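You operate a simulated robot arm through the tools that you are given. There is no shell and no other tool. Be economical: measure what you need, move in short steps, check, and stop when the job is done.

You are at the controls of a simulated two-armed robot. One attempt, no reset.

## Task
Pour the white cup's nuts into the divider and share them about evenly between the red and blue cups.
Fine: nearly all in; white cup back; knob at BOTH; shut the gate after; spill nothing. Set down upright: white cup.

The check looks at the end state, three seconds after you hand in, the way a careful person would. Anything else that was tipped, shoved, dropped, spilled or broken makes it a failure.

## Robot
Two 7-joint arms with fingered hands on one trunk that stands fixed in place. Base frame: the origin is at the foot of the trunk, x ahead of it, y to its left, z up. Lengths are in mm, angles in rad, forces in N, time in s.
The left shoulder is at [70, 166, 1318], the right one opposite. With the tool pointing down near the work surface each hand reaches from about 100 to 900 mm from the base axis, measured 20 degrees to its own side. Payload 4.1 kg a hand.
Tool frame (each hand has its own): the origin (TCP) lies between the finger pads and is the grasp point; the fingertips stand 32 mm ahead of it; z points along the fingers, y is the line along which they close. The gripper opens to 108 mm. The gripper's body begins 38 mm behind the TCP. The gripper is a hand of 4 fingers: y runs from the thumb to the fingers, the wrist lies at [-16, -108, -186] in the tool frame, and closing takes about 1.5 s.
Orientation is told as [roll, pitch, yaw] about the base's x, y, z axes, in that order, counted from this pose: with the fingers straight down and the wrist toward the robot, the tool's x, y and z point along [0, 1, 0], [1, 0, 0] and [0, 0, -1] of the base frame.

## Interface
- The arms move only by the tool nudge_tool. It takes "left_targets", "right_targets" or both (then of equal length, played together; a hand with none holds still); each is a list of rows, each a list of 6 numbers: the shift along the tool's x, y, z in mm, then the turn, a rotation vector about the tool's x, y, z in rad. In form: [[x, y, z, wx, wy, wz], ...]. A call has 1 to 12 rows; each row is the pose to reach, as a shift and turn from the pose commanded when the call began, along the tool's axes at that moment. "left_fingers" and "right_fingers" are, for a hand that has rows, the opening, from 0 (shut) to 1 (fully open), set as the call begins (left out, the last holds). Each row takes 0.2 s and may step no farther than 50 mm and 0.15 rad from the row before; otherwise, or with a gripper value out of range, the whole call is refused. Where a pose cannot be reached the arm comes as near as it can. A force on the tool above 40 N (or 10 N above the force at the start of the call, whichever is more), or a blocked arm, ends the call early, and 0.2 s more pass. Each finger travels about 45 mm/s and halts on what it meets, pressing with about 30 N; the grip force reading is that of the motor and also rises with nothing between the fingers. The clock runs only during rows and for 0.2 s after the last one: add rows that repeat a pose to give the fingers time. The reply holds the time, the measured pose of the TCP, the force on the tool along the base axes, the opening and the grip force, in the units named above and with some noise, with the torque about the TCP (base axes, N m) and any sound that the robot's microphone picked up.
- Cameras (640 x 400 px; columns grow to the right, rows downward): "scene" is now at [132.1, 12.3, 1557.7]; the picture's right is [0.13, -0.99, 0.00], its down [-0.52, -0.07, -0.85] and it looks along [0.84, 0.11, -0.52] (base axes); focal length 317 px, centre (320, 200). "left" rides on the left gripper at [-64, -93, -132] in its tool frame; the picture's right is [-0.80, -0.28, 0.53], its down [0.55, -0.71, 0.45] and it looks along [0.25, 0.65, 0.72] (tool axes); focal length 247 px, centre (320, 200). "right" rides on the right gripper at [64, -93, -132] in its tool frame; the picture's right is [-0.80, 0.28, -0.53], its down [-0.55, -0.71, 0.45] and it looks along [-0.25, 0.65, 0.72] (tool axes); focal length 247 px, centre (320, 200). There is no depth. A picture from a camera that has moved, and an enlarged one, comes with that camera's place and axes in the base frame and with its lens. The place of the scene camera against the robot may be out by one fixed shift of up to 12 mm in any direction.
- grab_frame(camera): a new picture of that camera. It takes no simulated time.
- move_column(by): slides the trunk up (or, below 0, down) by that many mm; the arms and the scene camera ride with it, the base frame stays. It gives what a move gives, with no picture.
- curl_fingers(index, middle, ring, thumb_bend, hand): sets how far each is bent, from 0 (flat) to 1 (curled in); at 0.3 the hand is open as for a grip, at 0.7 the pads meet at the TCP. One left out holds its place. A second passes; each finger stops where it meets its share of the squeeze, and holds until it gets a number again. A gripper value or a shape takes the hand back. It gives what a move gives, with no picture; readings hold the bend of each and the force on the fingers (four entries, about 0 where the hand has none), thumb and palm.
- set_grasp(shape, hand): the hand has 4 fingers and takes this shape, open, in about a second: jaw (thumb against the fingers, like two jaws); tri (thumb and two fingers); tip (a fingertip pinch); poke (one finger out to press); point (the index stretched); flat (the hand flat); cup (the hand cupped); fist (a fist). The gripper value then closes the fingers along that shape, each until it touches; the sizes above hold for jaw. It gives what a move gives, with no picture.
- aim_head(pan, tilt): turns the head with the scene camera to pan (to the left, within 1.501 rad either way) and tilt (down, from -0.506 to 1.204), counted from straight ahead of the robot. It gives what a move gives.
- inspect(camera, box): a new picture of the part [left, top, right, bottom] of that camera's present view, enlarged. It takes no simulated time.
- job_done(): hands the job in; it is judged then, once.

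Go step by step. Nothing tells you positions but the pictures and the camera data: compare them with the known pose of the tool, close in by small moves and look again before you grip or let go. The budget is 120 turns and 74 pictures, counting those below and the enlarged ones. Unless the task says otherwise, let go and move clear before handing in, and close with one line.

The tools are called as name(argument=value, ...) on one line, values as JSON. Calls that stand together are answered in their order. nudge_tool: Moves the arms, as the interface text tells. Its arguments: {"type":"object","properties":{"left_targets":{"type":"array","items":{"type":"array","items":{"type":"number"}}},"left_fingers":{"type":"number"},"right_targets":{"type":"array","items":{"type":"array","items":{"type":"number"}}},"right_fingers":{"type":"number"}},"required":[]} The other tools are called the same way: move_column (by) slides the trunk up or down; set_grasp (shape, hand) gives the hand a shape; curl_fingers (index, middle, ring, thumb_bend, hand) moves the fingers one by one; aim_head (pan, tilt) turns the head that bears the scene camera; grab_frame (camera) takes a picture; inspect (camera, box) takes an enlarged picture of a part of a camera's view; job_done () hands the job in.

At the start:

```text
clock: 0.0
left_ee_pos: [543.9, 368.3, 1328.2]
left_tcp_rot: [-0.001, 0.0, -0.001]
left_ft_force: [-0.9, -0.2, 0.0]
left_moment: [-0.04, -0.01, 0.03]
left_grip_width: 107.4
left_grasp_force: 0.0
left_shape: jaw
left_bend: [0.3, 0.3, 0.3, 0.3]
left_finger forces: [0.0, 0.0, 0.0, 0.0, 0.1, 0.0]
right_ee_pos: [615.9, -102.0, 1254.2]
right_tcp_rot: [0.0, 0.0, -0.001]
right_ft_force: [-0.3, 0.0, 0.2]
right_moment: [0.0, 0.03, 0.02]
right_grip_width: 107.7
right_grasp_force: 0.1
right_shape: jaw
right_bend: [0.3, 0.3, 0.3, 0.3]
right_finger forces: [0.0, 0.1, 0.1, 0.1, 0.0, 0.0]
trunk travel left (down, up): [-825.0, 115.0]
head pan, tilt: [0.134, 0.55]
```

scene: 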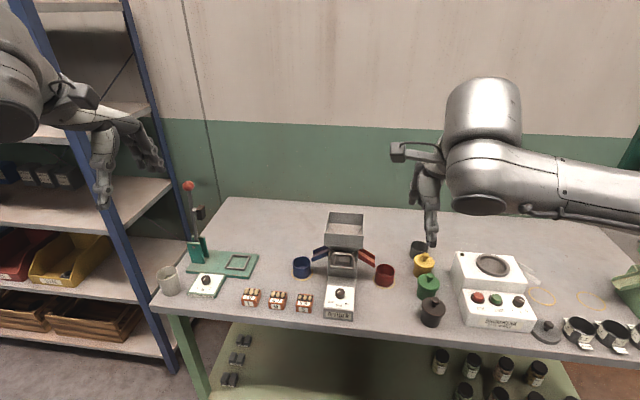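
right: 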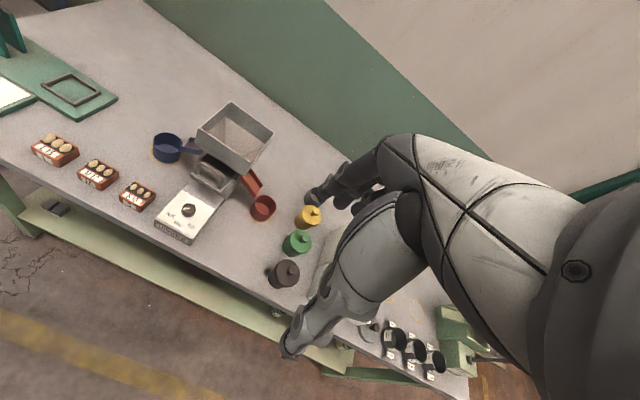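
left: 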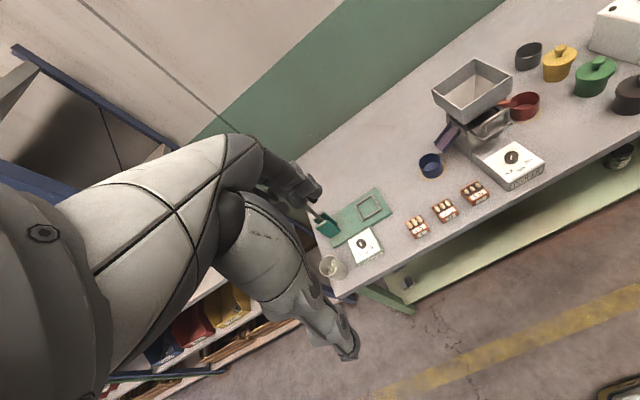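

I see a table with the divider (hopper, red and blue cups, a box with a knob) in the middle and the white cup at the left front edge. I'll take closer looks first.

inspect(camera="scene", box=[270, 200, 430, 330])

inspect(camera="scene", box=[140, 170, 270, 310])

inspect(camera="left", box=[400, 50, 570, 200])

```text
3.08 times, centred on (350, 265) of scene
camera zoom: at [132.1, 12.3, 1557.7], right [0.13, -0.99, 0.0], down [-0.52, -0.07, -0.85], along [0.84, 0.11, -0.52], focal length 976 px, centre (228, 0)
```

zoom: 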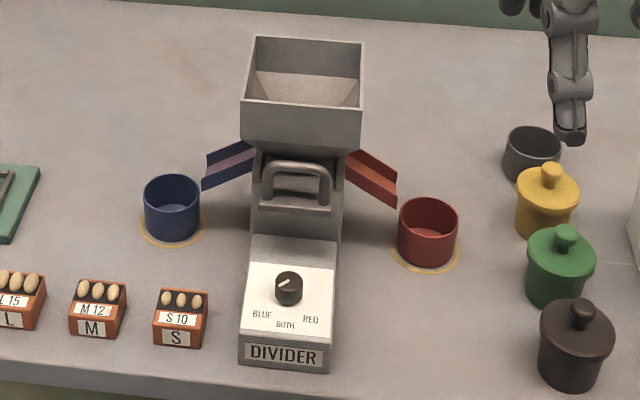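

```text
2.86 times, centred on (205, 240) of scene
camera zoom: at [132.1, 12.3, 1557.7], right [0.13, -0.99, 0.0], down [-0.52, -0.07, -0.85], along [0.84, 0.11, -0.52], focal length 906 px, centre (649, 86)
```

zoom: 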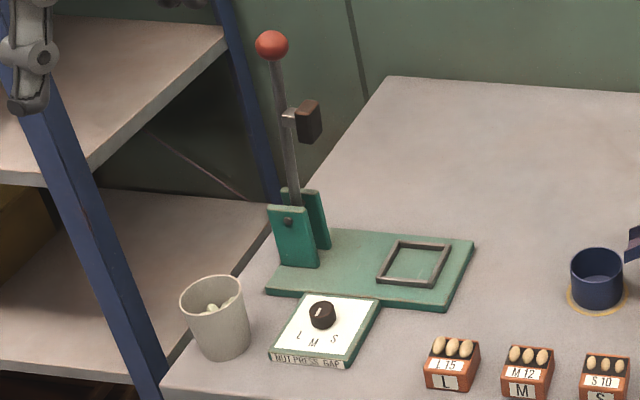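

```text
2.67 times, centred on (485, 125) of left
camera zoom: at [450.9, 304.3, 1460.6], right [-0.28, -0.8, -0.53], down [-0.71, 0.55, -0.45], along [0.65, 0.25, -0.72], focal length 659 px, centre (-120, 400)
```

zoom: 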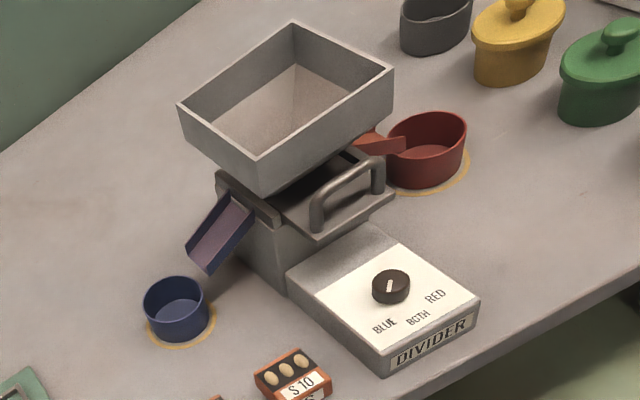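

Estimated positions: knob at about (767, 41, 861), hopper rim centre (884, 39, 1016), gate handle (816, 41, 953) and white cup rim (744, 540, 894). I'll lower the trunk so the side grasp is comfortable, then look again.

move_column(by=-150)

grab_frame(camera="scene")

inspect(camera="right", box=[120, 90, 300, 250])

inspect(camera="left", box=[290, 180, 400, 320])

```text
clock: 1.8
left_ee_pos: [543.7, 368.5, 1178.0]
left_tcp_rot: [0.0, 0.0, 0.0]
left_ft_force: [-0.2, 0.1, 0.3]
left_moment: [0.02, 0.02, -0.01]
left_grip_width: 107.7
left_grasp_force: 0.0
left_shape: jaw
left_bend: [0.3, 0.3, 0.3, 0.3]
left_finger forces: [0.1, 0.0, 0.0, 0.1, 0.0, 0.0]
right_ee_pos: [615.3, -101.0, 1104.9]
right_tcp_rot: [0.0, -0.001, -0.001]
right_ft_force: [0.9, -0.1, 0.1]
right_moment: [0.01, 0.02, 0.01]
right_grip_width: 107.6
right_grasp_force: 0.1
right_shape: jaw
right_bend: [0.3, 0.3, 0.3, 0.3]
right_finger forces: [0.0, 0.0, 0.0, 0.1, 0.0, 0.0]
trunk travel left (down, up): [-675.0, 265.0]
head pan, tilt: [0.134, 0.55]
```

```text
67 pictures are left
camera scene: at [131.8, 12.2, 1407.8], right [0.13, -0.99, 0.0], down [-0.52, -0.07, -0.85], along [0.84, 0.11, -0.52], focal length 317 px, centre (320, 200)
```

scene: 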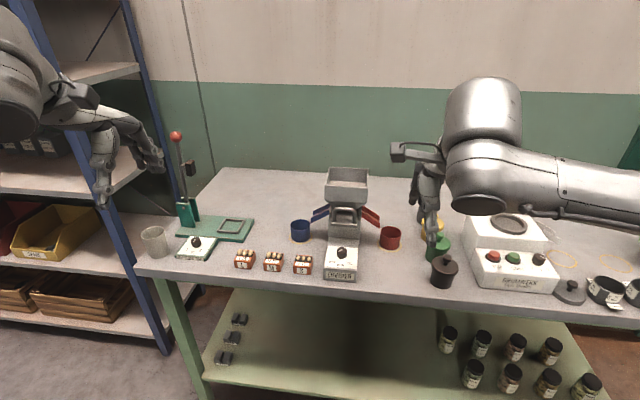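

```text
2.50 times, centred on (210, 170) of right
camera zoom: at [522.9, -39.1, 1235.9], right [0.28, -0.8, 0.53], down [-0.71, -0.55, -0.45], along [0.65, -0.25, -0.72], focal length 617 px, centre (595, 275)
```

zoom: 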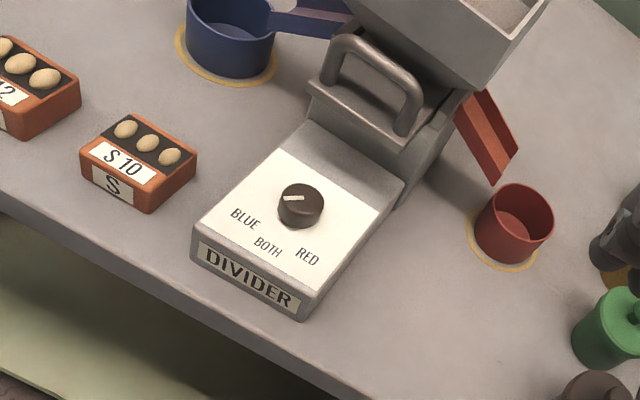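

```text
2.86 times, centred on (345, 250) of left
camera zoom: at [450.6, 304.3, 1310.7], right [-0.28, -0.8, -0.53], down [-0.71, 0.55, -0.45], along [0.65, 0.25, -0.72], focal length 706 px, centre (249, 57)
```

zoom: 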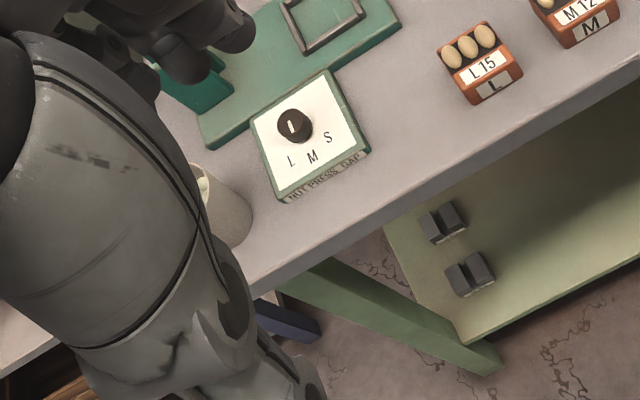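

The knob points at BLUE, about 36° left of BOTH, and the gate looks shut. I'll bring the right hand over the knob, turned so that it closes along y and leans away from the gate handle.

nudge_tool(right_targets=[[13, 12, 6, 0, 0, -0.14], [26, 24, 12, 0, 0, -0.28], [40, 35, 18, 0, 0, -0.42], [53, 47, 24, 0, 0, -0.56], [66, 59, 30, 0, 0, -0.7], [80, 70, 36, 0, 0, -0.84], [93, 82, 42, 0, 0, -0.98], [107, 94, 48, 0, 0, -1.12], [120, 105, 55, 0, 0, -1.26], [120, 105, 55, 0, 0, -1.26]])

```text
clock: 4.0
left_ee_pos: [542.9, 368.2, 1178.2]
left_tcp_rot: [0.0, 0.0, 0.0]
left_ft_force: [0.2, 0.5, 0.4]
left_moment: [0.0, 0.02, -0.03]
left_grip_width: 108.0
left_grasp_force: 0.0
left_shape: jaw
left_bend: [0.3, 0.3, 0.3, 0.3]
left_finger forces: [0.1, 0.0, 0.0, 0.1, 0.0, 0.1]
right_ee_pos: [721.4, 17.2, 1049.4]
right_tcp_rot: [0.0, -0.002, 1.261]
right_ft_force: [0.2, -0.5, -0.3]
right_moment: [0.0, -0.01, 0.02]
right_grip_width: 107.6
right_grasp_force: 0.1
right_shape: jaw
right_bend: [0.3, 0.3, 0.3, 0.3]
right_finger forces: [0.0, 0.0, 0.1, 0.1, 0.0, 0.0]
trunk travel left (down, up): [-675.0, 265.0]
head pan, tilt: [0.134, 0.55]
```

The hand has arrived in the yaw I wanted. Next I'll tilt it and descend to a hover, then look.

nudge_tool(right_targets=[[-6, 8, 25, 0, -0.11, 0], [-13, 16, 50, 0, -0.22, 0], [-19, 24, 75, 0, -0.33, 0], [-26, 31, 100, 0, -0.44, 0], [-26, 31, 100, 0, -0.44, 0]], right_fingers=0.7)

grab_frame(camera="right")

inspect(camera="scene", box=[270, 160, 420, 290])

```text
clock: 5.2
left_ee_pos: [543.6, 367.6, 1176.5]
left_tcp_rot: [0.001, 0.0, 0.0]
left_ft_force: [0.3, 0.3, 0.1]
left_moment: [0.01, -0.03, 0.01]
left_grip_width: 107.5
left_grasp_force: 0.0
left_shape: jaw
left_bend: [0.3, 0.3, 0.3, 0.3]
left_finger forces: [0.0, 0.0, 0.0, 0.1, 0.0, 0.1]
right_ee_pos: [754.2, 37.5, 948.6]
right_tcp_rot: [-0.442, -0.001, 1.262]
right_ft_force: [-0.5, -1.1, -1.0]
right_moment: [0.01, 0.0, -0.01]
right_grip_width: 75.9
right_grasp_force: 0.0
right_shape: jaw
right_bend: [0.27, 0.37, 0.35, 0.61]
right_finger forces: [0.0, 0.0, 0.0, 0.0, 0.1, 0.1]
trunk travel left (down, up): [-675.0, 265.0]
head pan, tilt: [0.134, 0.55]
```

```text
64 pictures are left
camera right: at [617.9, -15.7, 1040.1], right [0.56, 0.12, 0.82], down [0.44, -0.88, -0.17], along [0.7, 0.46, -0.54], focal length 247 px, centre (320, 200)
```

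right: 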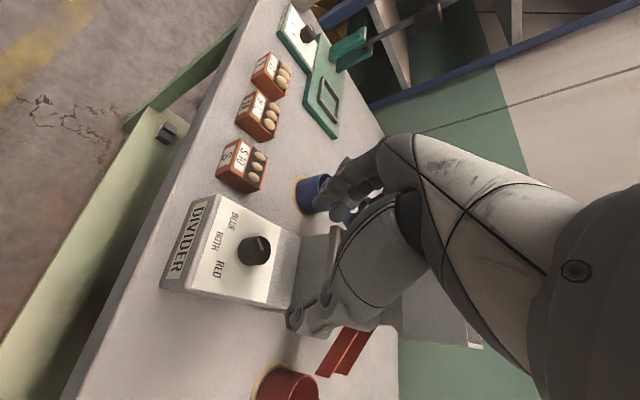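

```text
3.08 times, centred on (345, 225) of scene
camera zoom: at [131.7, 12.2, 1407.7], right [0.13, -0.99, 0.0], down [-0.52, -0.07, -0.85], along [0.84, 0.11, -0.52], focal length 976 px, centre (243, 123)
```

zoom: 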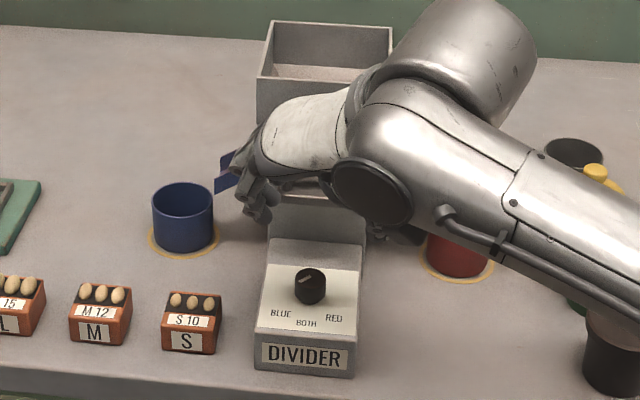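

The hand is about 70 mm above the knob, with the fingers straddling it. I'll lower it so the fingertips flank the knob, then check.

nudge_tool(right_targets=[[10, 2, 22, 0, 0, 0], [20, 4, 44, 0, 0, 0], [28, 6, 65, 0, 0, 0], [28, 6, 65, 0, 0, 0]])

grab_frame(camera="right")

inspect(camera="scene", box=[270, 180, 420, 300])

```text
clock: 5.7
left_ee_pos: [539.1, 367.7, 1179.2]
left_tcp_rot: [-0.001, -0.003, 0.001]
left_ft_force: [0.2, -0.2, 0.4]
left_moment: [-0.04, 0.02, -0.03]
left_grip_width: 107.5
left_grasp_force: 0.0
left_shape: jaw
left_bend: [0.3, 0.3, 0.3, 0.3]
left_finger forces: [0.1, 0.0, 0.0, 0.0, 0.0, 0.0]
right_ee_pos: [754.4, 46.6, 931.2]
right_tcp_rot: [-0.46, -0.025, 1.274]
right_ft_force: [-16.5, 0.7, 29.6]
right_moment: [0.82, -1.35, 0.49]
right_grip_width: 76.1
right_grasp_force: 0.0
right_shape: jaw
right_bend: [0.27, 0.37, 0.34, 0.61]
right_finger forces: [0.0, 0.1, 34.6, 0.0, 0.1, 0.0]
trunk travel left (down, up): [-675.0, 265.0]
head pan, tilt: [0.134, 0.55]
stopped in row 2 (right hand): the force on the tool passed its limit at 48 N (the readings are from after the stop); the commanded pose is now the measured one
```

```text
62 pictures are left
camera right: at [616.3, -9.6, 1017.7], right [0.53, 0.11, 0.84], down [0.45, -0.87, -0.17], along [0.71, 0.47, -0.52], focal length 247 px, centre (320, 200)
```

right: 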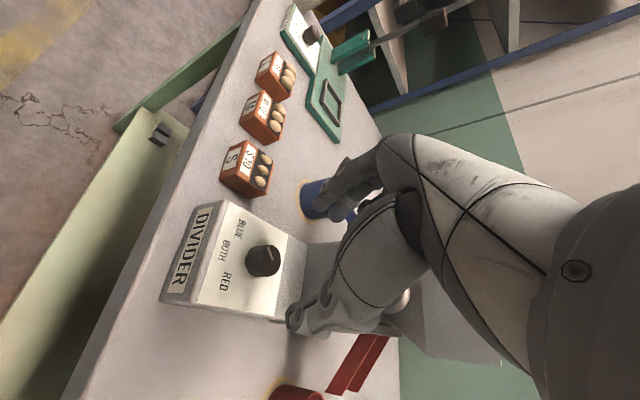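

```text
3.33 times, centred on (345, 240) of scene
camera zoom: at [127.0, 12.0, 1408.5], right [0.13, -0.99, 0.0], down [-0.52, -0.07, -0.85], along [0.85, 0.11, -0.52], focal length 1057 px, centre (237, 67)
```

zoom: 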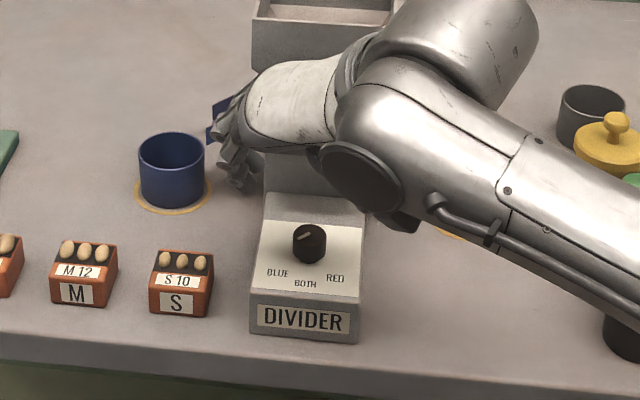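

The outer finger touched the divider's block behind the knob, which is only about 20 mm away. I'll back off, lean the hand more and use a narrower pinch.

nudge_tool(right_targets=[[4, -4, -24, 0, 0, 0], [9, -22, -50, 0, -0.13, 0], [14, -41, -73, 0, -0.26, 0], [14, -41, -73, 0, -0.26, 0]])

set_grasp(hand="right", shape="tip")

inspect(camera="scene", box=[250, 160, 420, 290])

grab_frame(camera="right")

```text
clock: 6.7
left_ee_pos: [544.5, 369.6, 1177.5]
left_tcp_rot: [-0.001, -0.001, 0.001]
left_ft_force: [-0.4, 0.3, -0.6]
left_moment: [0.01, 0.03, -0.01]
left_grip_width: 107.3
left_grasp_force: 0.0
left_shape: jaw
left_bend: [0.3, 0.3, 0.3, 0.3]
left_finger forces: [0.1, 0.0, 0.0, 0.0, 0.1, 0.0]
right_ee_pos: [703.1, 17.7, 980.8]
right_tcp_rot: [-0.714, -0.015, 1.267]
right_ft_force: [0.3, 0.0, -0.5]
right_moment: [-0.03, -0.01, -0.02]
right_grip_width: 75.7
right_grasp_force: 0.1
right_shape: jaw
right_bend: [0.27, 0.37, 0.35, 0.61]
right_finger forces: [0.1, 0.0, 0.0, 0.0, 0.1, 0.1]
trunk travel left (down, up): [-675.0, 265.0]
head pan, tilt: [0.134, 0.55]
```

```text
clock: 7.6
left_ee_pos: [543.4, 370.0, 1178.4]
left_tcp_rot: [-0.001, 0.001, 0.001]
left_ft_force: [-0.6, 0.0, -0.3]
left_moment: [0.0, 0.01, 0.0]
left_grip_width: 107.7
left_grasp_force: 0.1
left_shape: jaw
left_bend: [0.3, 0.3, 0.3, 0.3]
left_finger forces: [0.0, 0.0, 0.0, 0.0, 0.1, 0.0]
right_ee_pos: [701.6, 17.9, 981.2]
right_tcp_rot: [-0.713, -0.015, 1.265]
right_ft_force: [0.6, 0.2, 0.0]
right_moment: [-0.01, 0.01, -0.04]
right_grip_width: 107.8
right_grasp_force: 0.0
right_shape: tip
right_bend: [0.3, 0.98, 0.99, 0.3]
right_finger forces: [0.0, 0.1, 0.1, 0.0, 0.0, 0.1]
trunk travel left (down, up): [-675.0, 265.0]
head pan, tilt: [0.134, 0.55]
```

```text
3.08 times, centred on (335, 225) of scene
camera zoom: at [132.1, 12.3, 1407.7], right [0.13, -0.99, 0.0], down [-0.52, -0.07, -0.85], along [0.84, 0.11, -0.52], focal length 976 px, centre (274, 123)
```

zoom: 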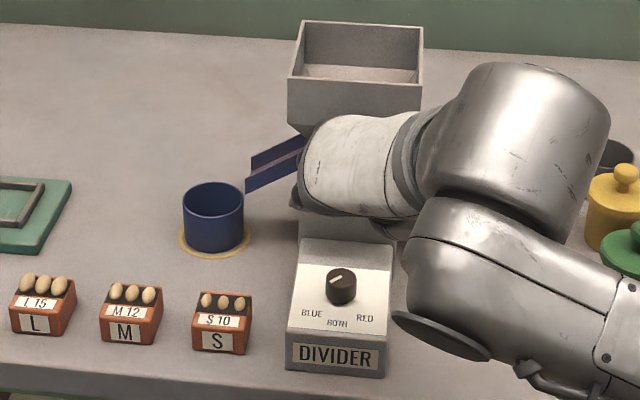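

```text
59 pictures are left
camera right: at [546.3, -31.3, 1037.8], right [0.32, 0.18, 0.93], down [0.46, -0.89, 0.01], along [0.82, 0.43, -0.37], focal length 247 px, centre (320, 200)
```

right: 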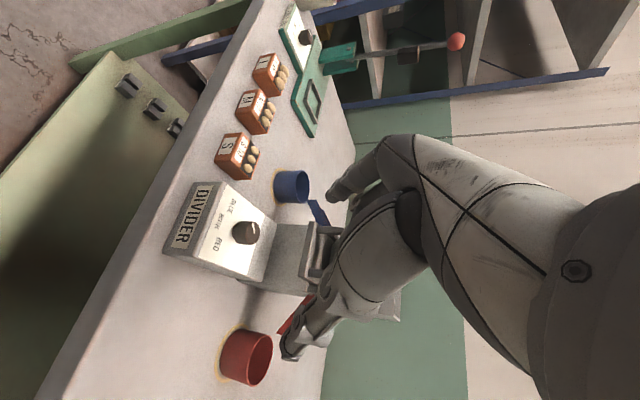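

The index and thumb now form a clear pinch. I'll bring them over the knob at a slightly high hover and check.

nudge_tool(right_targets=[[4, 14, 20, 0, 0, 0], [9, 28, 42, 0, 0, 0], [17, 40, 71, 0, 0, 0], [17, 40, 71, 0, 0, 0]], right_fingers=0.7)

inspect(camera="scene", box=[270, 180, 400, 290])

grab_frame(camera="right")

```text
clock: 8.6
left_ee_pos: [543.6, 367.6, 1177.4]
left_tcp_rot: [0.001, 0.0, 0.001]
left_ft_force: [-0.4, -0.9, 1.1]
left_moment: [0.0, 0.02, 0.03]
left_grip_width: 107.7
left_grasp_force: 0.0
left_shape: jaw
left_bend: [0.3, 0.3, 0.3, 0.3]
left_finger forces: [0.1, 0.0, 0.0, 0.0, 0.1, 0.0]
right_ee_pos: [747.3, 46.6, 917.7]
right_tcp_rot: [-0.716, -0.013, 1.266]
right_ft_force: [-0.4, -0.4, 0.3]
right_moment: [-0.01, 0.02, -0.01]
right_grip_width: 75.8
right_grasp_force: 0.1
right_shape: tip
right_bend: [0.28, 0.98, 0.99, 0.61]
right_finger forces: [0.0, 0.1, 0.1, 0.0, 0.0, 0.0]
trunk travel left (down, up): [-675.0, 265.0]
head pan, tilt: [0.134, 0.55]
```

```text
3.64 times, centred on (335, 235) of scene
camera zoom: at [131.6, 12.1, 1407.7], right [0.13, -0.99, 0.0], down [-0.52, -0.07, -0.85], along [0.84, 0.11, -0.52], focal length 1153 px, centre (266, 73)
```

zoom: 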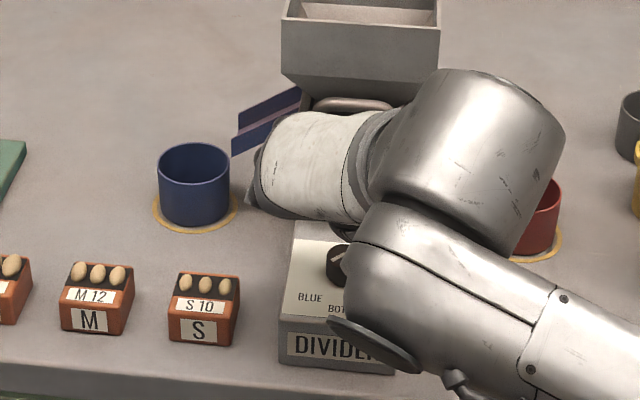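

```text
57 pictures are left
camera right: at [591.3, -2.7, 973.6], right [0.32, 0.18, 0.93], down [0.46, -0.89, 0.01], along [0.82, 0.43, -0.37], focal length 247 px, centre (320, 200)
```

right: 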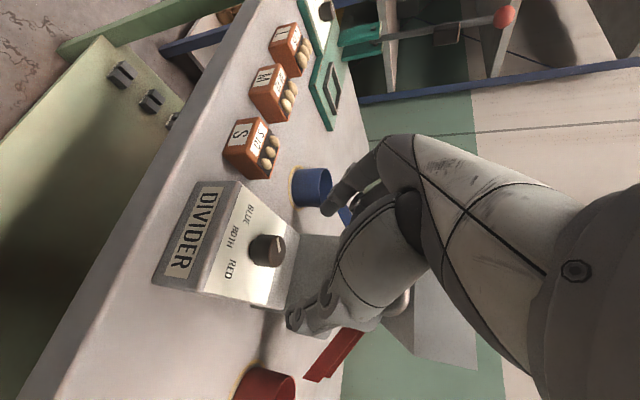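

The pinch looks aligned with the knob, so I'll go down about 38 mm to flank it.

nudge_tool(right_targets=[[7, 1, 11, 0, 0, 0], [14, 2, 22, 0, 0, 0], [21, 3, 32, 0, 0, 0], [21, 3, 32, 0, 0, 0]])

grab_frame(camera="right")

inspect(camera="left", box=[440, 0, 640, 180])

```text
clock: 9.6
left_ee_pos: [542.7, 369.3, 1178.0]
left_tcp_rot: [0.0, 0.0, -0.001]
left_ft_force: [0.4, 0.7, -0.6]
left_moment: [-0.02, 0.02, 0.03]
left_grip_width: 107.9
left_grasp_force: 0.0
left_shape: jaw
left_bend: [0.3, 0.3, 0.3, 0.3]
left_finger forces: [0.0, 0.1, 0.0, 0.0, 0.1, 0.0]
right_ee_pos: [754.1, 49.3, 877.9]
right_tcp_rot: [-0.713, -0.013, 1.265]
right_ft_force: [0.8, 0.0, -0.1]
right_moment: [0.0, -0.02, 0.01]
right_grip_width: 75.8
right_grasp_force: 0.1
right_shape: tip
right_bend: [0.28, 0.98, 0.99, 0.61]
right_finger forces: [0.1, 0.0, 0.1, 0.0, 0.0, 0.1]
trunk travel left (down, up): [-675.0, 265.0]
head pan, tilt: [0.134, 0.55]
```

```text
56 pictures are left
camera right: at [597.2, -0.8, 935.7], right [0.32, 0.18, 0.93], down [0.46, -0.89, 0.01], along [0.82, 0.43, -0.37], focal length 247 px, centre (320, 200)
```

right: 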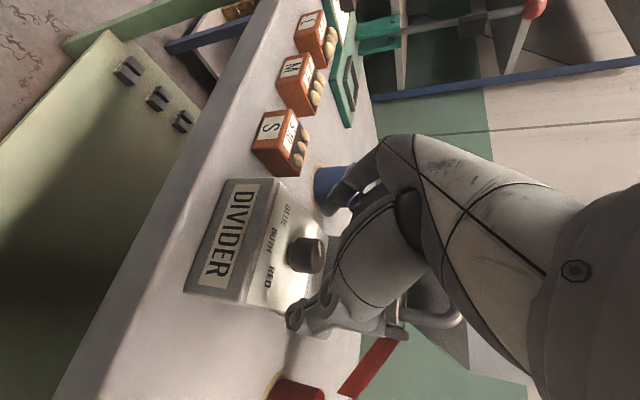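

```text
2.22 times, centred on (540, 90) of left
camera zoom: at [450.8, 304.3, 1310.6], right [-0.28, -0.8, -0.53], down [-0.71, 0.55, -0.45], along [0.65, 0.25, -0.72], focal length 549 px, centre (-169, 444)
```

zoom: 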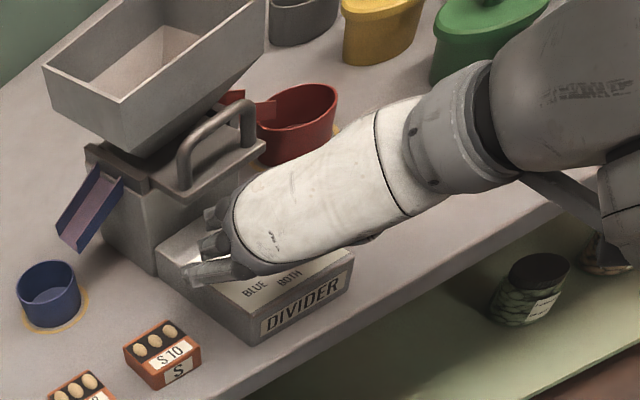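

The pinch flanks the knob with no contact so far. I'll close on it.

nudge_tool(right_targets=[[-2, 0, -3, 0, 0, 0], [-2, 0, -3, 0, 0, 0], [-2, 0, -3, 0, 0, 0], [-2, 0, -3, 0, 0, 0], [-2, 0, -3, 0, 0, 0], [-2, 0, -3, 0, 0, 0], [-2, 0, -3, 0, 0, 0]], right_fingers=0.1)

grab_frame(camera="right")

```text
clock: 11.2
left_ee_pos: [544.9, 367.4, 1179.0]
left_tcp_rot: [0.002, 0.001, 0.0]
left_ft_force: [0.3, -0.7, 0.2]
left_moment: [-0.02, 0.0, -0.01]
left_grip_width: 107.7
left_grasp_force: 0.1
left_shape: jaw
left_bend: [0.3, 0.3, 0.3, 0.3]
left_finger forces: [0.1, 0.0, 0.0, 0.1, 0.1, 0.0]
right_ee_pos: [753.4, 48.0, 882.4]
right_tcp_rot: [-0.714, -0.015, 1.266]
right_ft_force: [3.4, -6.2, 3.6]
right_moment: [-0.14, -0.07, -0.07]
right_grip_width: 15.7
right_grasp_force: 30.1
right_shape: tip
right_bend: [0.72, 1.0, 1.0, 0.72]
right_finger forces: [25.3, 0.0, 0.1, 0.0, 29.6, 0.1]
trunk travel left (down, up): [-675.0, 265.0]
head pan, tilt: [0.134, 0.55]
```

```text
54 pictures are left
camera right: at [597.0, -1.7, 939.4], right [0.32, 0.18, 0.93], down [0.46, -0.89, 0.01], along [0.82, 0.43, -0.37], focal length 247 px, centre (320, 200)
```

right: 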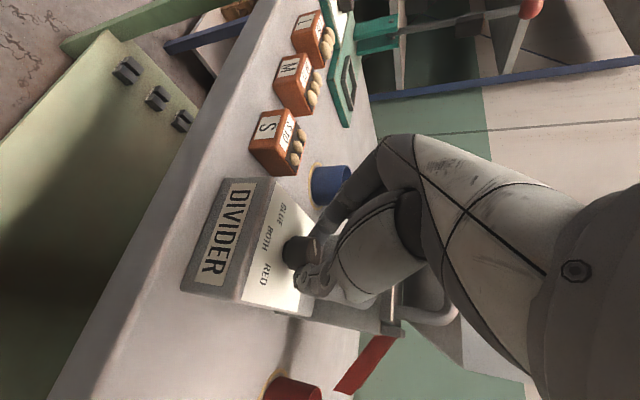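

It is gripping the knob with about 30 N on both sides. I'll turn it 0.63 rad counter-clockwise about the knob's vertical axis.

nudge_tool(right_targets=[[-0.4, -2, 0.2, -0.0824, 0, -0.0952], [-0.8, -4, 0.5, -0.1648, 0, -0.1904], [-1.2, -6, 1, -0.2472, 0, -0.2856], [-1.7, -7.8, 1.5, -0.3296, 0, -0.3808], [-2.3, -9.3, 2, -0.412, 0, -0.476], [-2.3, -9.3, 2, -0.412, 0, -0.476]])

grab_frame(camera="right")

```text
clock: 12.6
left_ee_pos: [543.9, 368.4, 1178.5]
left_tcp_rot: [-0.001, 0.0, 0.0]
left_ft_force: [0.9, -0.4, -0.3]
left_moment: [-0.05, -0.02, 0.02]
left_grip_width: 107.8
left_grasp_force: 0.1
left_shape: jaw
left_bend: [0.3, 0.3, 0.3, 0.3]
left_finger forces: [0.0, 0.1, 0.0, 0.0, 0.1, 0.0]
right_ee_pos: [753.5, 39.7, 883.9]
right_tcp_rot: [-0.723, -0.011, 1.896]
right_ft_force: [-2.0, -0.3, 1.5]
right_moment: [0.01, 0.02, 0.0]
right_grip_width: 16.0
right_grasp_force: 30.4
right_shape: tip
right_bend: [0.72, 1.0, 1.0, 0.73]
right_finger forces: [28.7, 0.0, 0.0, 0.0, 28.5, 0.0]
trunk travel left (down, up): [-675.0, 265.0]
head pan, tilt: [0.134, 0.55]
```

```text
53 pictures are left
camera right: at [654.9, -93.4, 938.5], right [0.15, 0.34, 0.93], down [0.9, -0.44, 0.02], along [0.42, 0.83, -0.37], focal length 247 px, centre (320, 200)
```

right: 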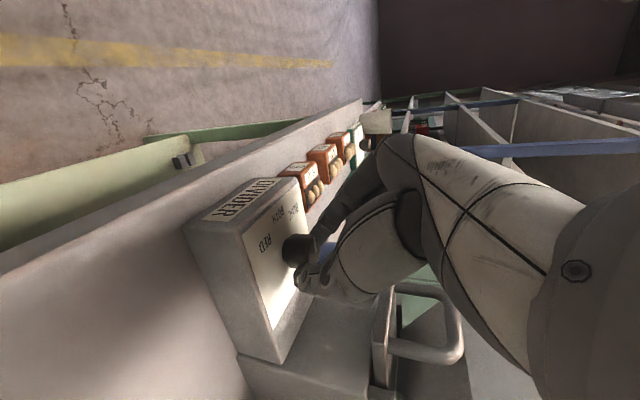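

The turn went through smoothly. I'll release, back out and look at the pointer.

nudge_tool(right_targets=[[0, 0, 0, 0, 0, 0], [0, 0, 0, 0, 0, 0], [0, 0, 0, 0, 0, 0], [0, 0, 0, 0, 0, 0], [0, 0, -30, 0, 0, 0], [0, 0, -70, 0, 0, 0], [0, -40, -100, 0, 0, 0], [0, -80, -120, 0, 0, 0], [0, -120, -130, 0, 0, 0], [0, -120, -130, 0, 0, 0]], right_fingers=0.7)

inspect(camera="scene", box=[280, 160, 400, 290])

```text
clock: 14.8
left_ee_pos: [544.3, 369.0, 1178.0]
left_tcp_rot: [0.0, 0.0, -0.001]
left_ft_force: [0.8, 0.1, 0.4]
left_moment: [-0.03, -0.02, 0.01]
left_grip_width: 107.6
left_grasp_force: 0.1
left_shape: jaw
left_bend: [0.3, 0.3, 0.3, 0.3]
left_finger forces: [0.0, 0.1, 0.0, 0.0, 0.0, 0.0]
right_ee_pos: [710.5, -102.2, 980.0]
right_tcp_rot: [-0.72, -0.012, 1.897]
right_ft_force: [-1.4, 0.4, -0.8]
right_moment: [-0.01, 0.01, 0.0]
right_grip_width: 75.6
right_grasp_force: 0.1
right_shape: tip
right_bend: [0.28, 0.98, 0.99, 0.61]
right_finger forces: [0.0, 0.0, 0.0, 0.0, 0.0, 0.0]
trunk travel left (down, up): [-675.0, 265.0]
head pan, tilt: [0.134, 0.55]
```

```text
3.08 times, centred on (340, 225) of scene
camera zoom: at [132.1, 12.9, 1407.7], right [0.13, -0.99, 0.0], down [-0.52, -0.07, -0.85], along [0.84, 0.11, -0.52], focal length 976 px, centre (258, 123)
```

zoom: 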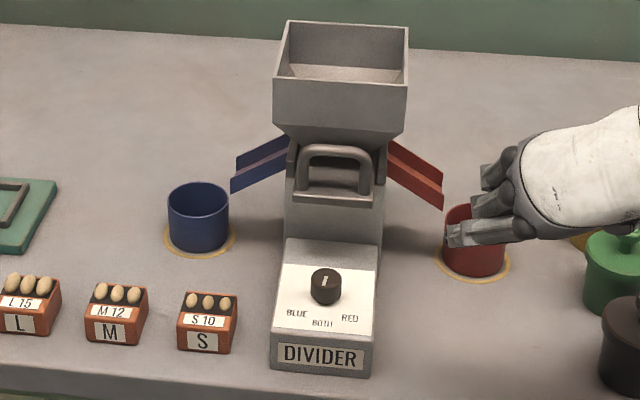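

The pointer is now at BOTH. Next I'll park the right hand a bit back and up, and start orienting the left hand for a side grasp of the white cup.

nudge_tool(left_targets=[[11, 0, 14, 0, 0, -0.15], [22, 0, 28, 0, 0, -0.3], [34, 0, 42, 0, 0, -0.45], [46, 0, 57, 0, 0, -0.6], [57, 0, 71, 0, 0, -0.75], [68, 0, 85, 0, 0, -0.9], [80, 0, 100, 0, 0, -1.05]], right_targets=[[0, -10, -30, 0, 0, 0], [0, -20, -60, 0, 0, 0], [0, -30, -90, 0, 0, 0], [0, -40, -120, 0, 0, 0], [0, -50, -150, 0, 0, 0], [0, -50, -150, 0, 0, 0], [0, -50, -150, 0, 0, 0]])

nudge_tool(left_targets=[[0, 0, 0, 0, -0.145, 0], [0, 0, 0, 0, -0.29, 0], [0, 0, 0, 0, -0.435, 0], [0, 0, 0, 0, -0.58, 0], [0, 0, 0, 0, -0.725, 0], [0, 0, 0, 0, -0.87, 0], [0, 0, 0, 0, -1.015, 0], [0, 0, 0, 0, -1.16, 0], [0, 0, 0, 0, -1.3, 0], [0, 0, 0, 0, -1.3, 0]])

aim_head(pan=0.4, tilt=0.55)

grab_frame(camera="scene")

grab_frame(camera="left")

```text
clock: 16.4
left_ee_pos: [543.8, 448.0, 1077.7]
left_tcp_rot: [0.001, -0.001, 1.054]
left_ft_force: [0.2, 0.6, -0.2]
left_moment: [0.02, -0.01, -0.02]
left_grip_width: 107.2
left_grasp_force: 0.1
left_shape: jaw
left_bend: [0.3, 0.3, 0.3, 0.3]
left_finger forces: [0.0, 0.0, 0.1, 0.0, 0.0, 0.0]
right_ee_pos: [631.3, -183.7, 1092.0]
right_tcp_rot: [-0.72, -0.011, 1.896]
right_ft_force: [-0.4, -0.3, 0.4]
right_moment: [-0.01, 0.01, 0.0]
right_grip_width: 75.4
right_grasp_force: 0.0
right_shape: tip
right_bend: [0.28, 0.98, 0.99, 0.61]
right_finger forces: [0.1, 0.0, 0.0, 0.1, 0.0, 0.0]
trunk travel left (down, up): [-675.0, 265.0]
head pan, tilt: [0.134, 0.55]
```

```text
clock: 18.6
left_ee_pos: [543.8, 447.2, 1077.0]
left_tcp_rot: [-1.303, 0.0, 1.052]
left_ft_force: [1.2, 0.1, -0.1]
left_moment: [-0.02, 0.0, 0.01]
left_grip_width: 107.8
left_grasp_force: 0.0
left_shape: jaw
left_bend: [0.3, 0.3, 0.3, 0.3]
left_finger forces: [0.0, 0.1, 0.0, 0.0, 0.1, 0.0]
right_ee_pos: [632.0, -183.9, 1091.4]
right_tcp_rot: [-0.721, -0.012, 1.894]
right_ft_force: [-0.2, 0.5, -0.4]
right_moment: [-0.02, 0.01, 0.01]
right_grip_width: 75.6
right_grasp_force: 0.1
right_shape: tip
right_bend: [0.28, 0.98, 0.99, 0.61]
right_finger forces: [0.1, 0.0, 0.0, 0.1, 0.0, 0.0]
trunk travel left (down, up): [-675.0, 265.0]
head pan, tilt: [0.134, 0.55]
```

```text
clock: 19.4
left_ee_pos: [543.5, 448.6, 1077.7]
left_tcp_rot: [-1.302, 0.0, 1.05]
left_ft_force: [0.5, 1.1, -0.4]
left_moment: [0.0, 0.0, 0.01]
left_grip_width: 107.6
left_grasp_force: 0.1
left_shape: jaw
left_bend: [0.3, 0.3, 0.3, 0.3]
left_finger forces: [0.2, 0.1, 0.0, 0.1, 0.0, 0.0]
right_ee_pos: [632.0, -183.8, 1090.1]
right_tcp_rot: [-0.721, -0.014, 1.897]
right_ft_force: [-0.6, 0.5, -0.5]
right_moment: [0.0, 0.01, -0.04]
right_grip_width: 75.5
right_grasp_force: 0.0
right_shape: tip
right_bend: [0.28, 0.98, 0.99, 0.61]
right_finger forces: [0.0, 0.1, 0.0, 0.1, 0.1, 0.1]
trunk travel left (down, up): [-675.0, 265.0]
head pan, tilt: [0.4, 0.55]
```

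```text
51 pictures are left
camera scene: at [125.7, 34.9, 1407.8], right [0.39, -0.92, 0.0], down [-0.48, -0.2, -0.85], along [0.79, 0.33, -0.52], focal length 317 px, centre (320, 200)
```

scene: 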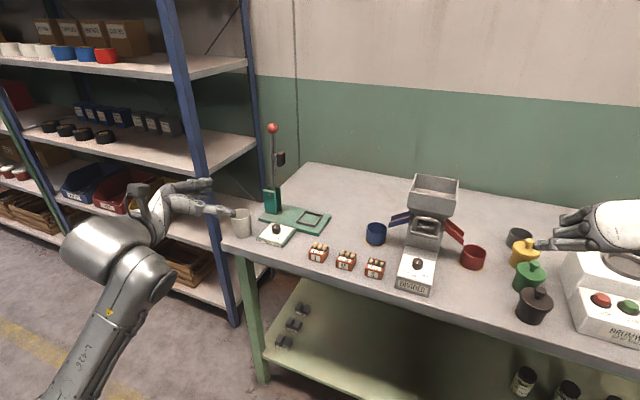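

```text
50 pictures are left
camera left: at [402.3, 422.5, 1176.3], right [0.49, -0.61, 0.63], down [-0.1, -0.75, -0.65], along [0.87, 0.25, -0.43], focal length 247 px, centre (320, 200)
```

left: 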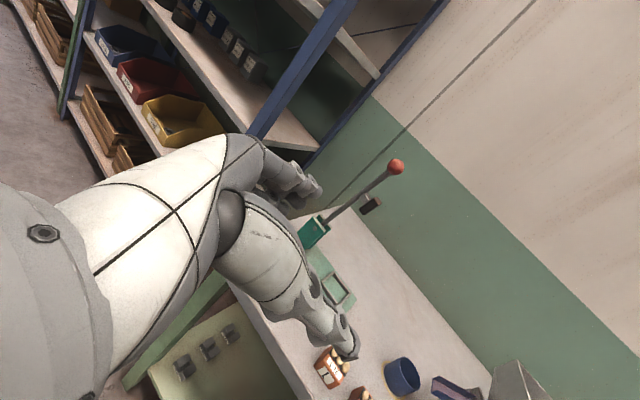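

The left hand is oriented well. I'll refine the cup's position from this view.

inspect(camera="scene", box=[200, 180, 310, 260])

```text
5.00 times, centred on (255, 220) of scene
camera zoom: at [125.7, 34.9, 1407.8], right [0.39, -0.92, 0.0], down [-0.48, -0.2, -0.85], along [0.79, 0.33, -0.52], focal length 1586 px, centre (645, 100)
```

zoom: 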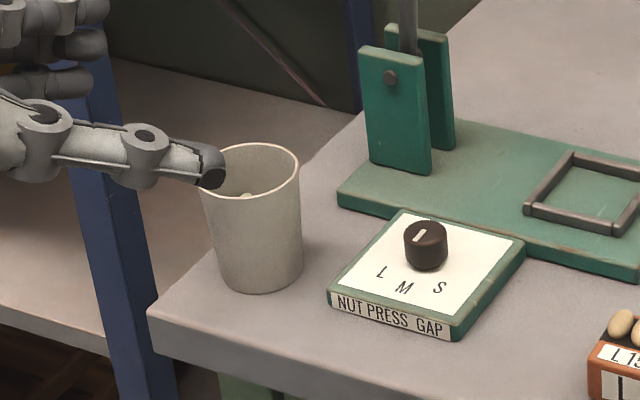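

The cup stands at about (752, 553) with its rim near z 882. I'll move to a pre-grasp point behind and left of it.

nudge_tool(left_targets=[[24, 32, 8, 0, 0, 0], [52, 64, 16, 0, 0, 0], [80, 96, 24, 0, 0, 0], [108, 128, 32, 0, 0, 0], [136, 160, 40, 0, 0, 0], [165, 192, 47, 0, 0, 0], [165, 192, 47, 0, 0, 0]], left_fingers=0.95)

grab_frame(camera="left")

inspect(camera="scene", box=[160, 170, 310, 280])

```text
clock: 21.0
left_ee_pos: [639.4, 614.1, 906.1]
left_tcp_rot: [-1.299, -0.002, 1.049]
left_ft_force: [-0.4, -0.8, 0.0]
left_moment: [0.02, -0.02, -0.01]
left_grip_width: 102.6
left_grasp_force: 0.1
left_shape: jaw
left_bend: [0.29, 0.31, 0.3, 0.34]
left_finger forces: [0.0, 0.0, 0.0, 0.0, 0.0, 0.0]
right_ee_pos: [633.2, -183.4, 1090.5]
right_tcp_rot: [-0.723, -0.013, 1.895]
right_ft_force: [0.5, 0.0, -0.2]
right_moment: [-0.03, 0.02, 0.03]
right_grip_width: 75.5
right_grasp_force: 0.1
right_shape: tip
right_bend: [0.28, 0.98, 0.99, 0.61]
right_finger forces: [0.0, 0.0, 0.1, 0.0, 0.0, 0.1]
trunk travel left (down, up): [-675.0, 265.0]
head pan, tilt: [0.4, 0.55]
```

```text
48 pictures are left
camera left: at [498.9, 587.5, 1005.1], right [0.49, -0.61, 0.63], down [-0.1, -0.75, -0.65], along [0.87, 0.25, -0.43], focal length 247 px, centre (320, 200)
```

left: 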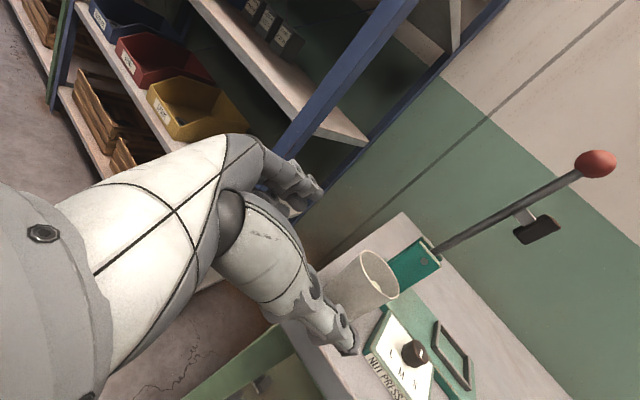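

```text
3.64 times, centred on (235, 225) of scene
camera zoom: at [125.2, 34.4, 1407.9], right [0.39, -0.92, 0.0], down [-0.48, -0.2, -0.85], along [0.79, 0.33, -0.52], focal length 1153 px, centre (629, 109)
```

zoom: 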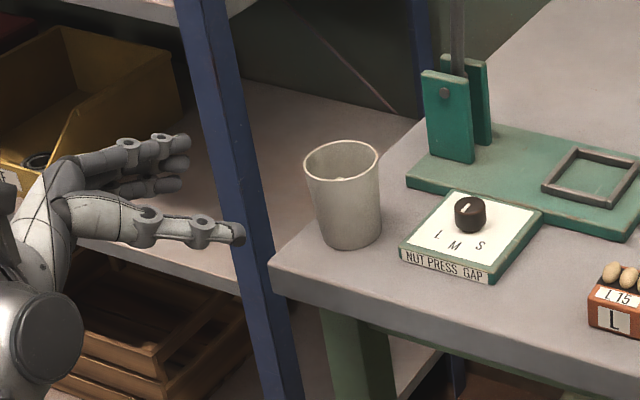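

The hand is lined up to within a few mm. I'll descend and advance most of the way, then check.

nudge_tool(left_targets=[[22, 1, 6, 0, 0, 0], [44, 2, 12, 0, 0, 0], [38, 3, 35, 0, 0, 0], [31, 3, 58, 0, 0, 0], [24, 3, 84, 0, 0, 0], [24, 3, 84, 0, 0, 0]])

grab_frame(camera="left")

inspect(camera="scene", box=[180, 180, 310, 280])

```text
clock: 22.4
left_ee_pos: [706.7, 580.5, 860.5]
left_tcp_rot: [-1.301, 0.0, 1.05]
left_ft_force: [0.7, -0.3, 0.6]
left_moment: [0.0, -0.04, 0.0]
left_grip_width: 102.7
left_grasp_force: 0.0
left_shape: jaw
left_bend: [0.29, 0.31, 0.3, 0.34]
left_finger forces: [0.0, 0.1, 0.0, 0.1, 0.0, 0.0]
right_ee_pos: [632.5, -183.2, 1092.0]
right_tcp_rot: [-0.724, -0.012, 1.895]
right_ft_force: [0.5, 0.9, 0.7]
right_moment: [-0.01, 0.02, -0.03]
right_grip_width: 75.5
right_grasp_force: 0.1
right_shape: tip
right_bend: [0.28, 0.98, 0.99, 0.61]
right_finger forces: [0.1, 0.0, 0.0, 0.1, 0.0, 0.0]
trunk travel left (down, up): [-675.0, 265.0]
head pan, tilt: [0.4, 0.55]
```

```text
46 pictures are left
camera left: at [564.7, 554.0, 958.8], right [0.49, -0.61, 0.63], down [-0.1, -0.75, -0.65], along [0.87, 0.25, -0.43], focal length 247 px, centre (320, 200)
```

left: 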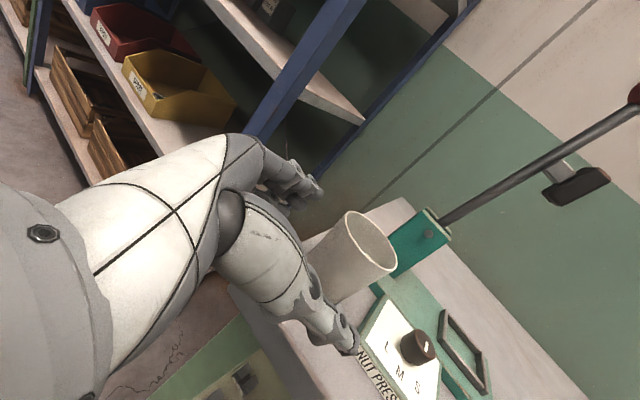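

```text
4.00 times, centred on (245, 230) of scene
camera zoom: at [125.1, 35.5, 1407.8], right [0.39, -0.92, 0.0], down [-0.48, -0.2, -0.85], along [0.79, 0.33, -0.52], focal length 1269 px, centre (620, 80)
```

zoom: 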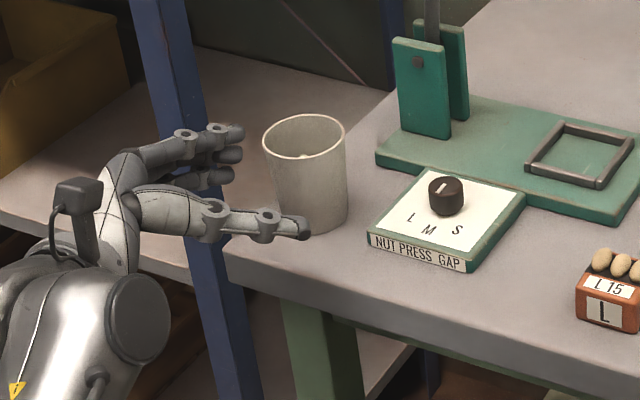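

The cup is at about (750, 553). I'll make the last 47 mm advance slightly lower, then close gently.

nudge_tool(left_targets=[[-2, -1, 16, 0, 0, 0], [-4, -2, 32, 0, 0, 0], [-5, -2, 47, 0, 0, 0], [-5, -2, 47, 0, 0, 0]])

grab_frame(camera="left")

inspect(camera="scene", box=[200, 180, 300, 270])

```text
clock: 23.4
left_ee_pos: [745.0, 555.7, 852.9]
left_tcp_rot: [-1.299, 0.0, 1.05]
left_ft_force: [0.1, -0.8, 0.2]
left_moment: [-0.02, -0.02, 0.03]
left_grip_width: 102.6
left_grasp_force: 0.1
left_shape: jaw
left_bend: [0.29, 0.31, 0.3, 0.34]
left_finger forces: [0.0, 0.0, 0.0, 0.1, 0.1, 0.1]
right_ee_pos: [632.1, -182.5, 1091.8]
right_tcp_rot: [-0.723, -0.012, 1.896]
right_ft_force: [-0.3, -0.4, -0.4]
right_moment: [0.01, 0.01, 0.03]
right_grip_width: 75.3
right_grasp_force: 0.2
right_shape: tip
right_bend: [0.28, 0.98, 0.99, 0.61]
right_finger forces: [0.0, 0.1, 0.0, 0.1, 0.0, 0.0]
trunk travel left (down, up): [-675.0, 265.0]
head pan, tilt: [0.4, 0.55]
```

```text
44 pictures are left
camera left: at [604.1, 529.5, 951.5], right [0.49, -0.61, 0.63], down [-0.1, -0.75, -0.65], along [0.87, 0.25, -0.43], focal length 247 px, centre (320, 200)
```

left: 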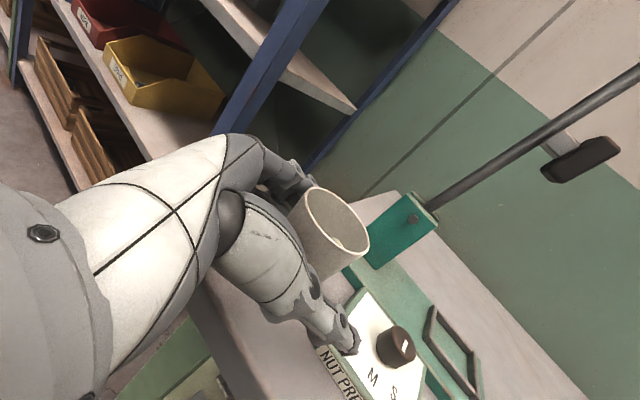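

```text
4.44 times, centred on (250, 225) of scene
camera zoom: at [125.4, 35.4, 1407.8], right [0.39, -0.92, 0.0], down [-0.48, -0.2, -0.85], along [0.79, 0.33, -0.52], focal length 1410 px, centre (631, 89)
```

zoom: 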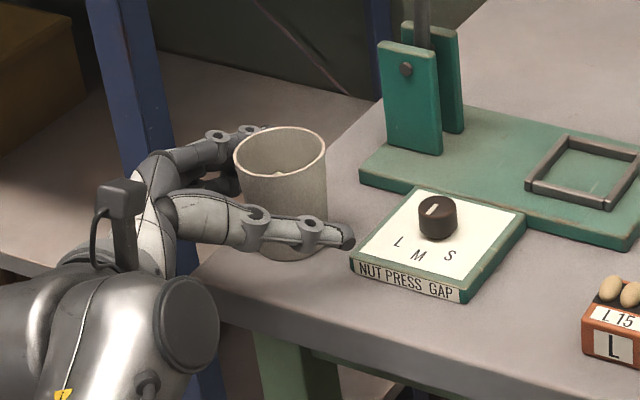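

The cup is centred between thumb and fingers. Closing now.

nudge_tool(left_targets=[[0, 0, 0, 0, 0, 0], [0, 0, 0, 0, 0, 0], [0, 0, 0, 0, 0, 0], [0, 0, 0, 0, 0, 0], [0, 0, 0, 0, 0, 0], [0, 0, 0, 0, 0, 0], [0, 0, 0, 0, 0, 0]], left_fingers=0.2)

inspect(camera="scene", box=[200, 180, 300, 270])

```text
clock: 25.0
left_ee_pos: [745.6, 557.1, 853.6]
left_tcp_rot: [-1.301, 0.001, 1.05]
left_ft_force: [-0.1, 1.1, 0.5]
left_moment: [0.0, 0.0, -0.01]
left_grip_width: 44.7
left_grasp_force: 30.0
left_shape: jaw
left_bend: [0.74, 0.5, 0.48, 0.72]
left_finger forces: [13.5, 8.2, 3.6, 0.0, 26.6, 0.0]
right_ee_pos: [632.1, -182.8, 1091.1]
right_tcp_rot: [-0.721, -0.014, 1.895]
right_ft_force: [0.3, -0.1, 0.3]
right_moment: [0.01, 0.01, -0.01]
right_grip_width: 75.2
right_grasp_force: 0.1
right_shape: tip
right_bend: [0.28, 0.98, 0.99, 0.61]
right_finger forces: [0.0, 0.0, 0.0, 0.0, 0.0, 0.0]
trunk travel left (down, up): [-675.0, 265.0]
head pan, tilt: [0.4, 0.55]
```

```text
4.44 times, centred on (250, 225) of scene
camera zoom: at [125.7, 35.0, 1407.8], right [0.39, -0.92, 0.0], down [-0.48, -0.2, -0.85], along [0.79, 0.33, -0.52], focal length 1410 px, centre (631, 89)
```

zoom: 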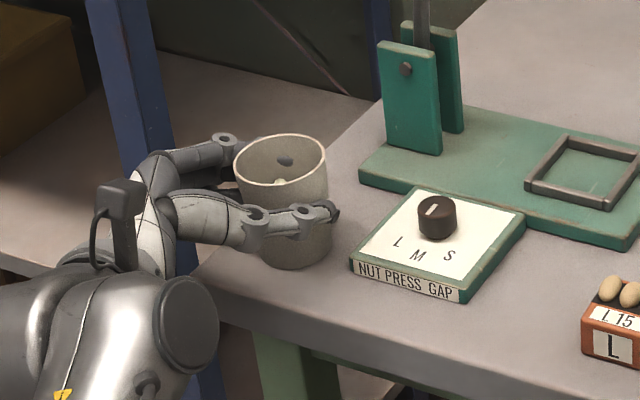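

inspect(camera="left", box=[250, 140, 410, 300])

```text
2.50 times, centred on (330, 220) of left
camera zoom: at [604.2, 529.3, 951.5], right [0.49, -0.61, 0.63], down [-0.1, -0.75, -0.65], along [0.87, 0.25, -0.43], focal length 617 px, centre (295, 150)
```

zoom: 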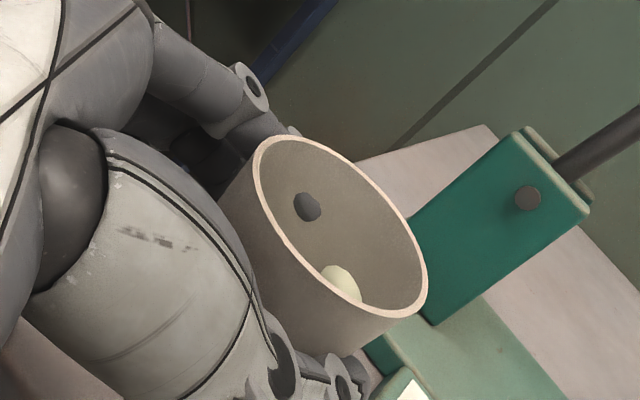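

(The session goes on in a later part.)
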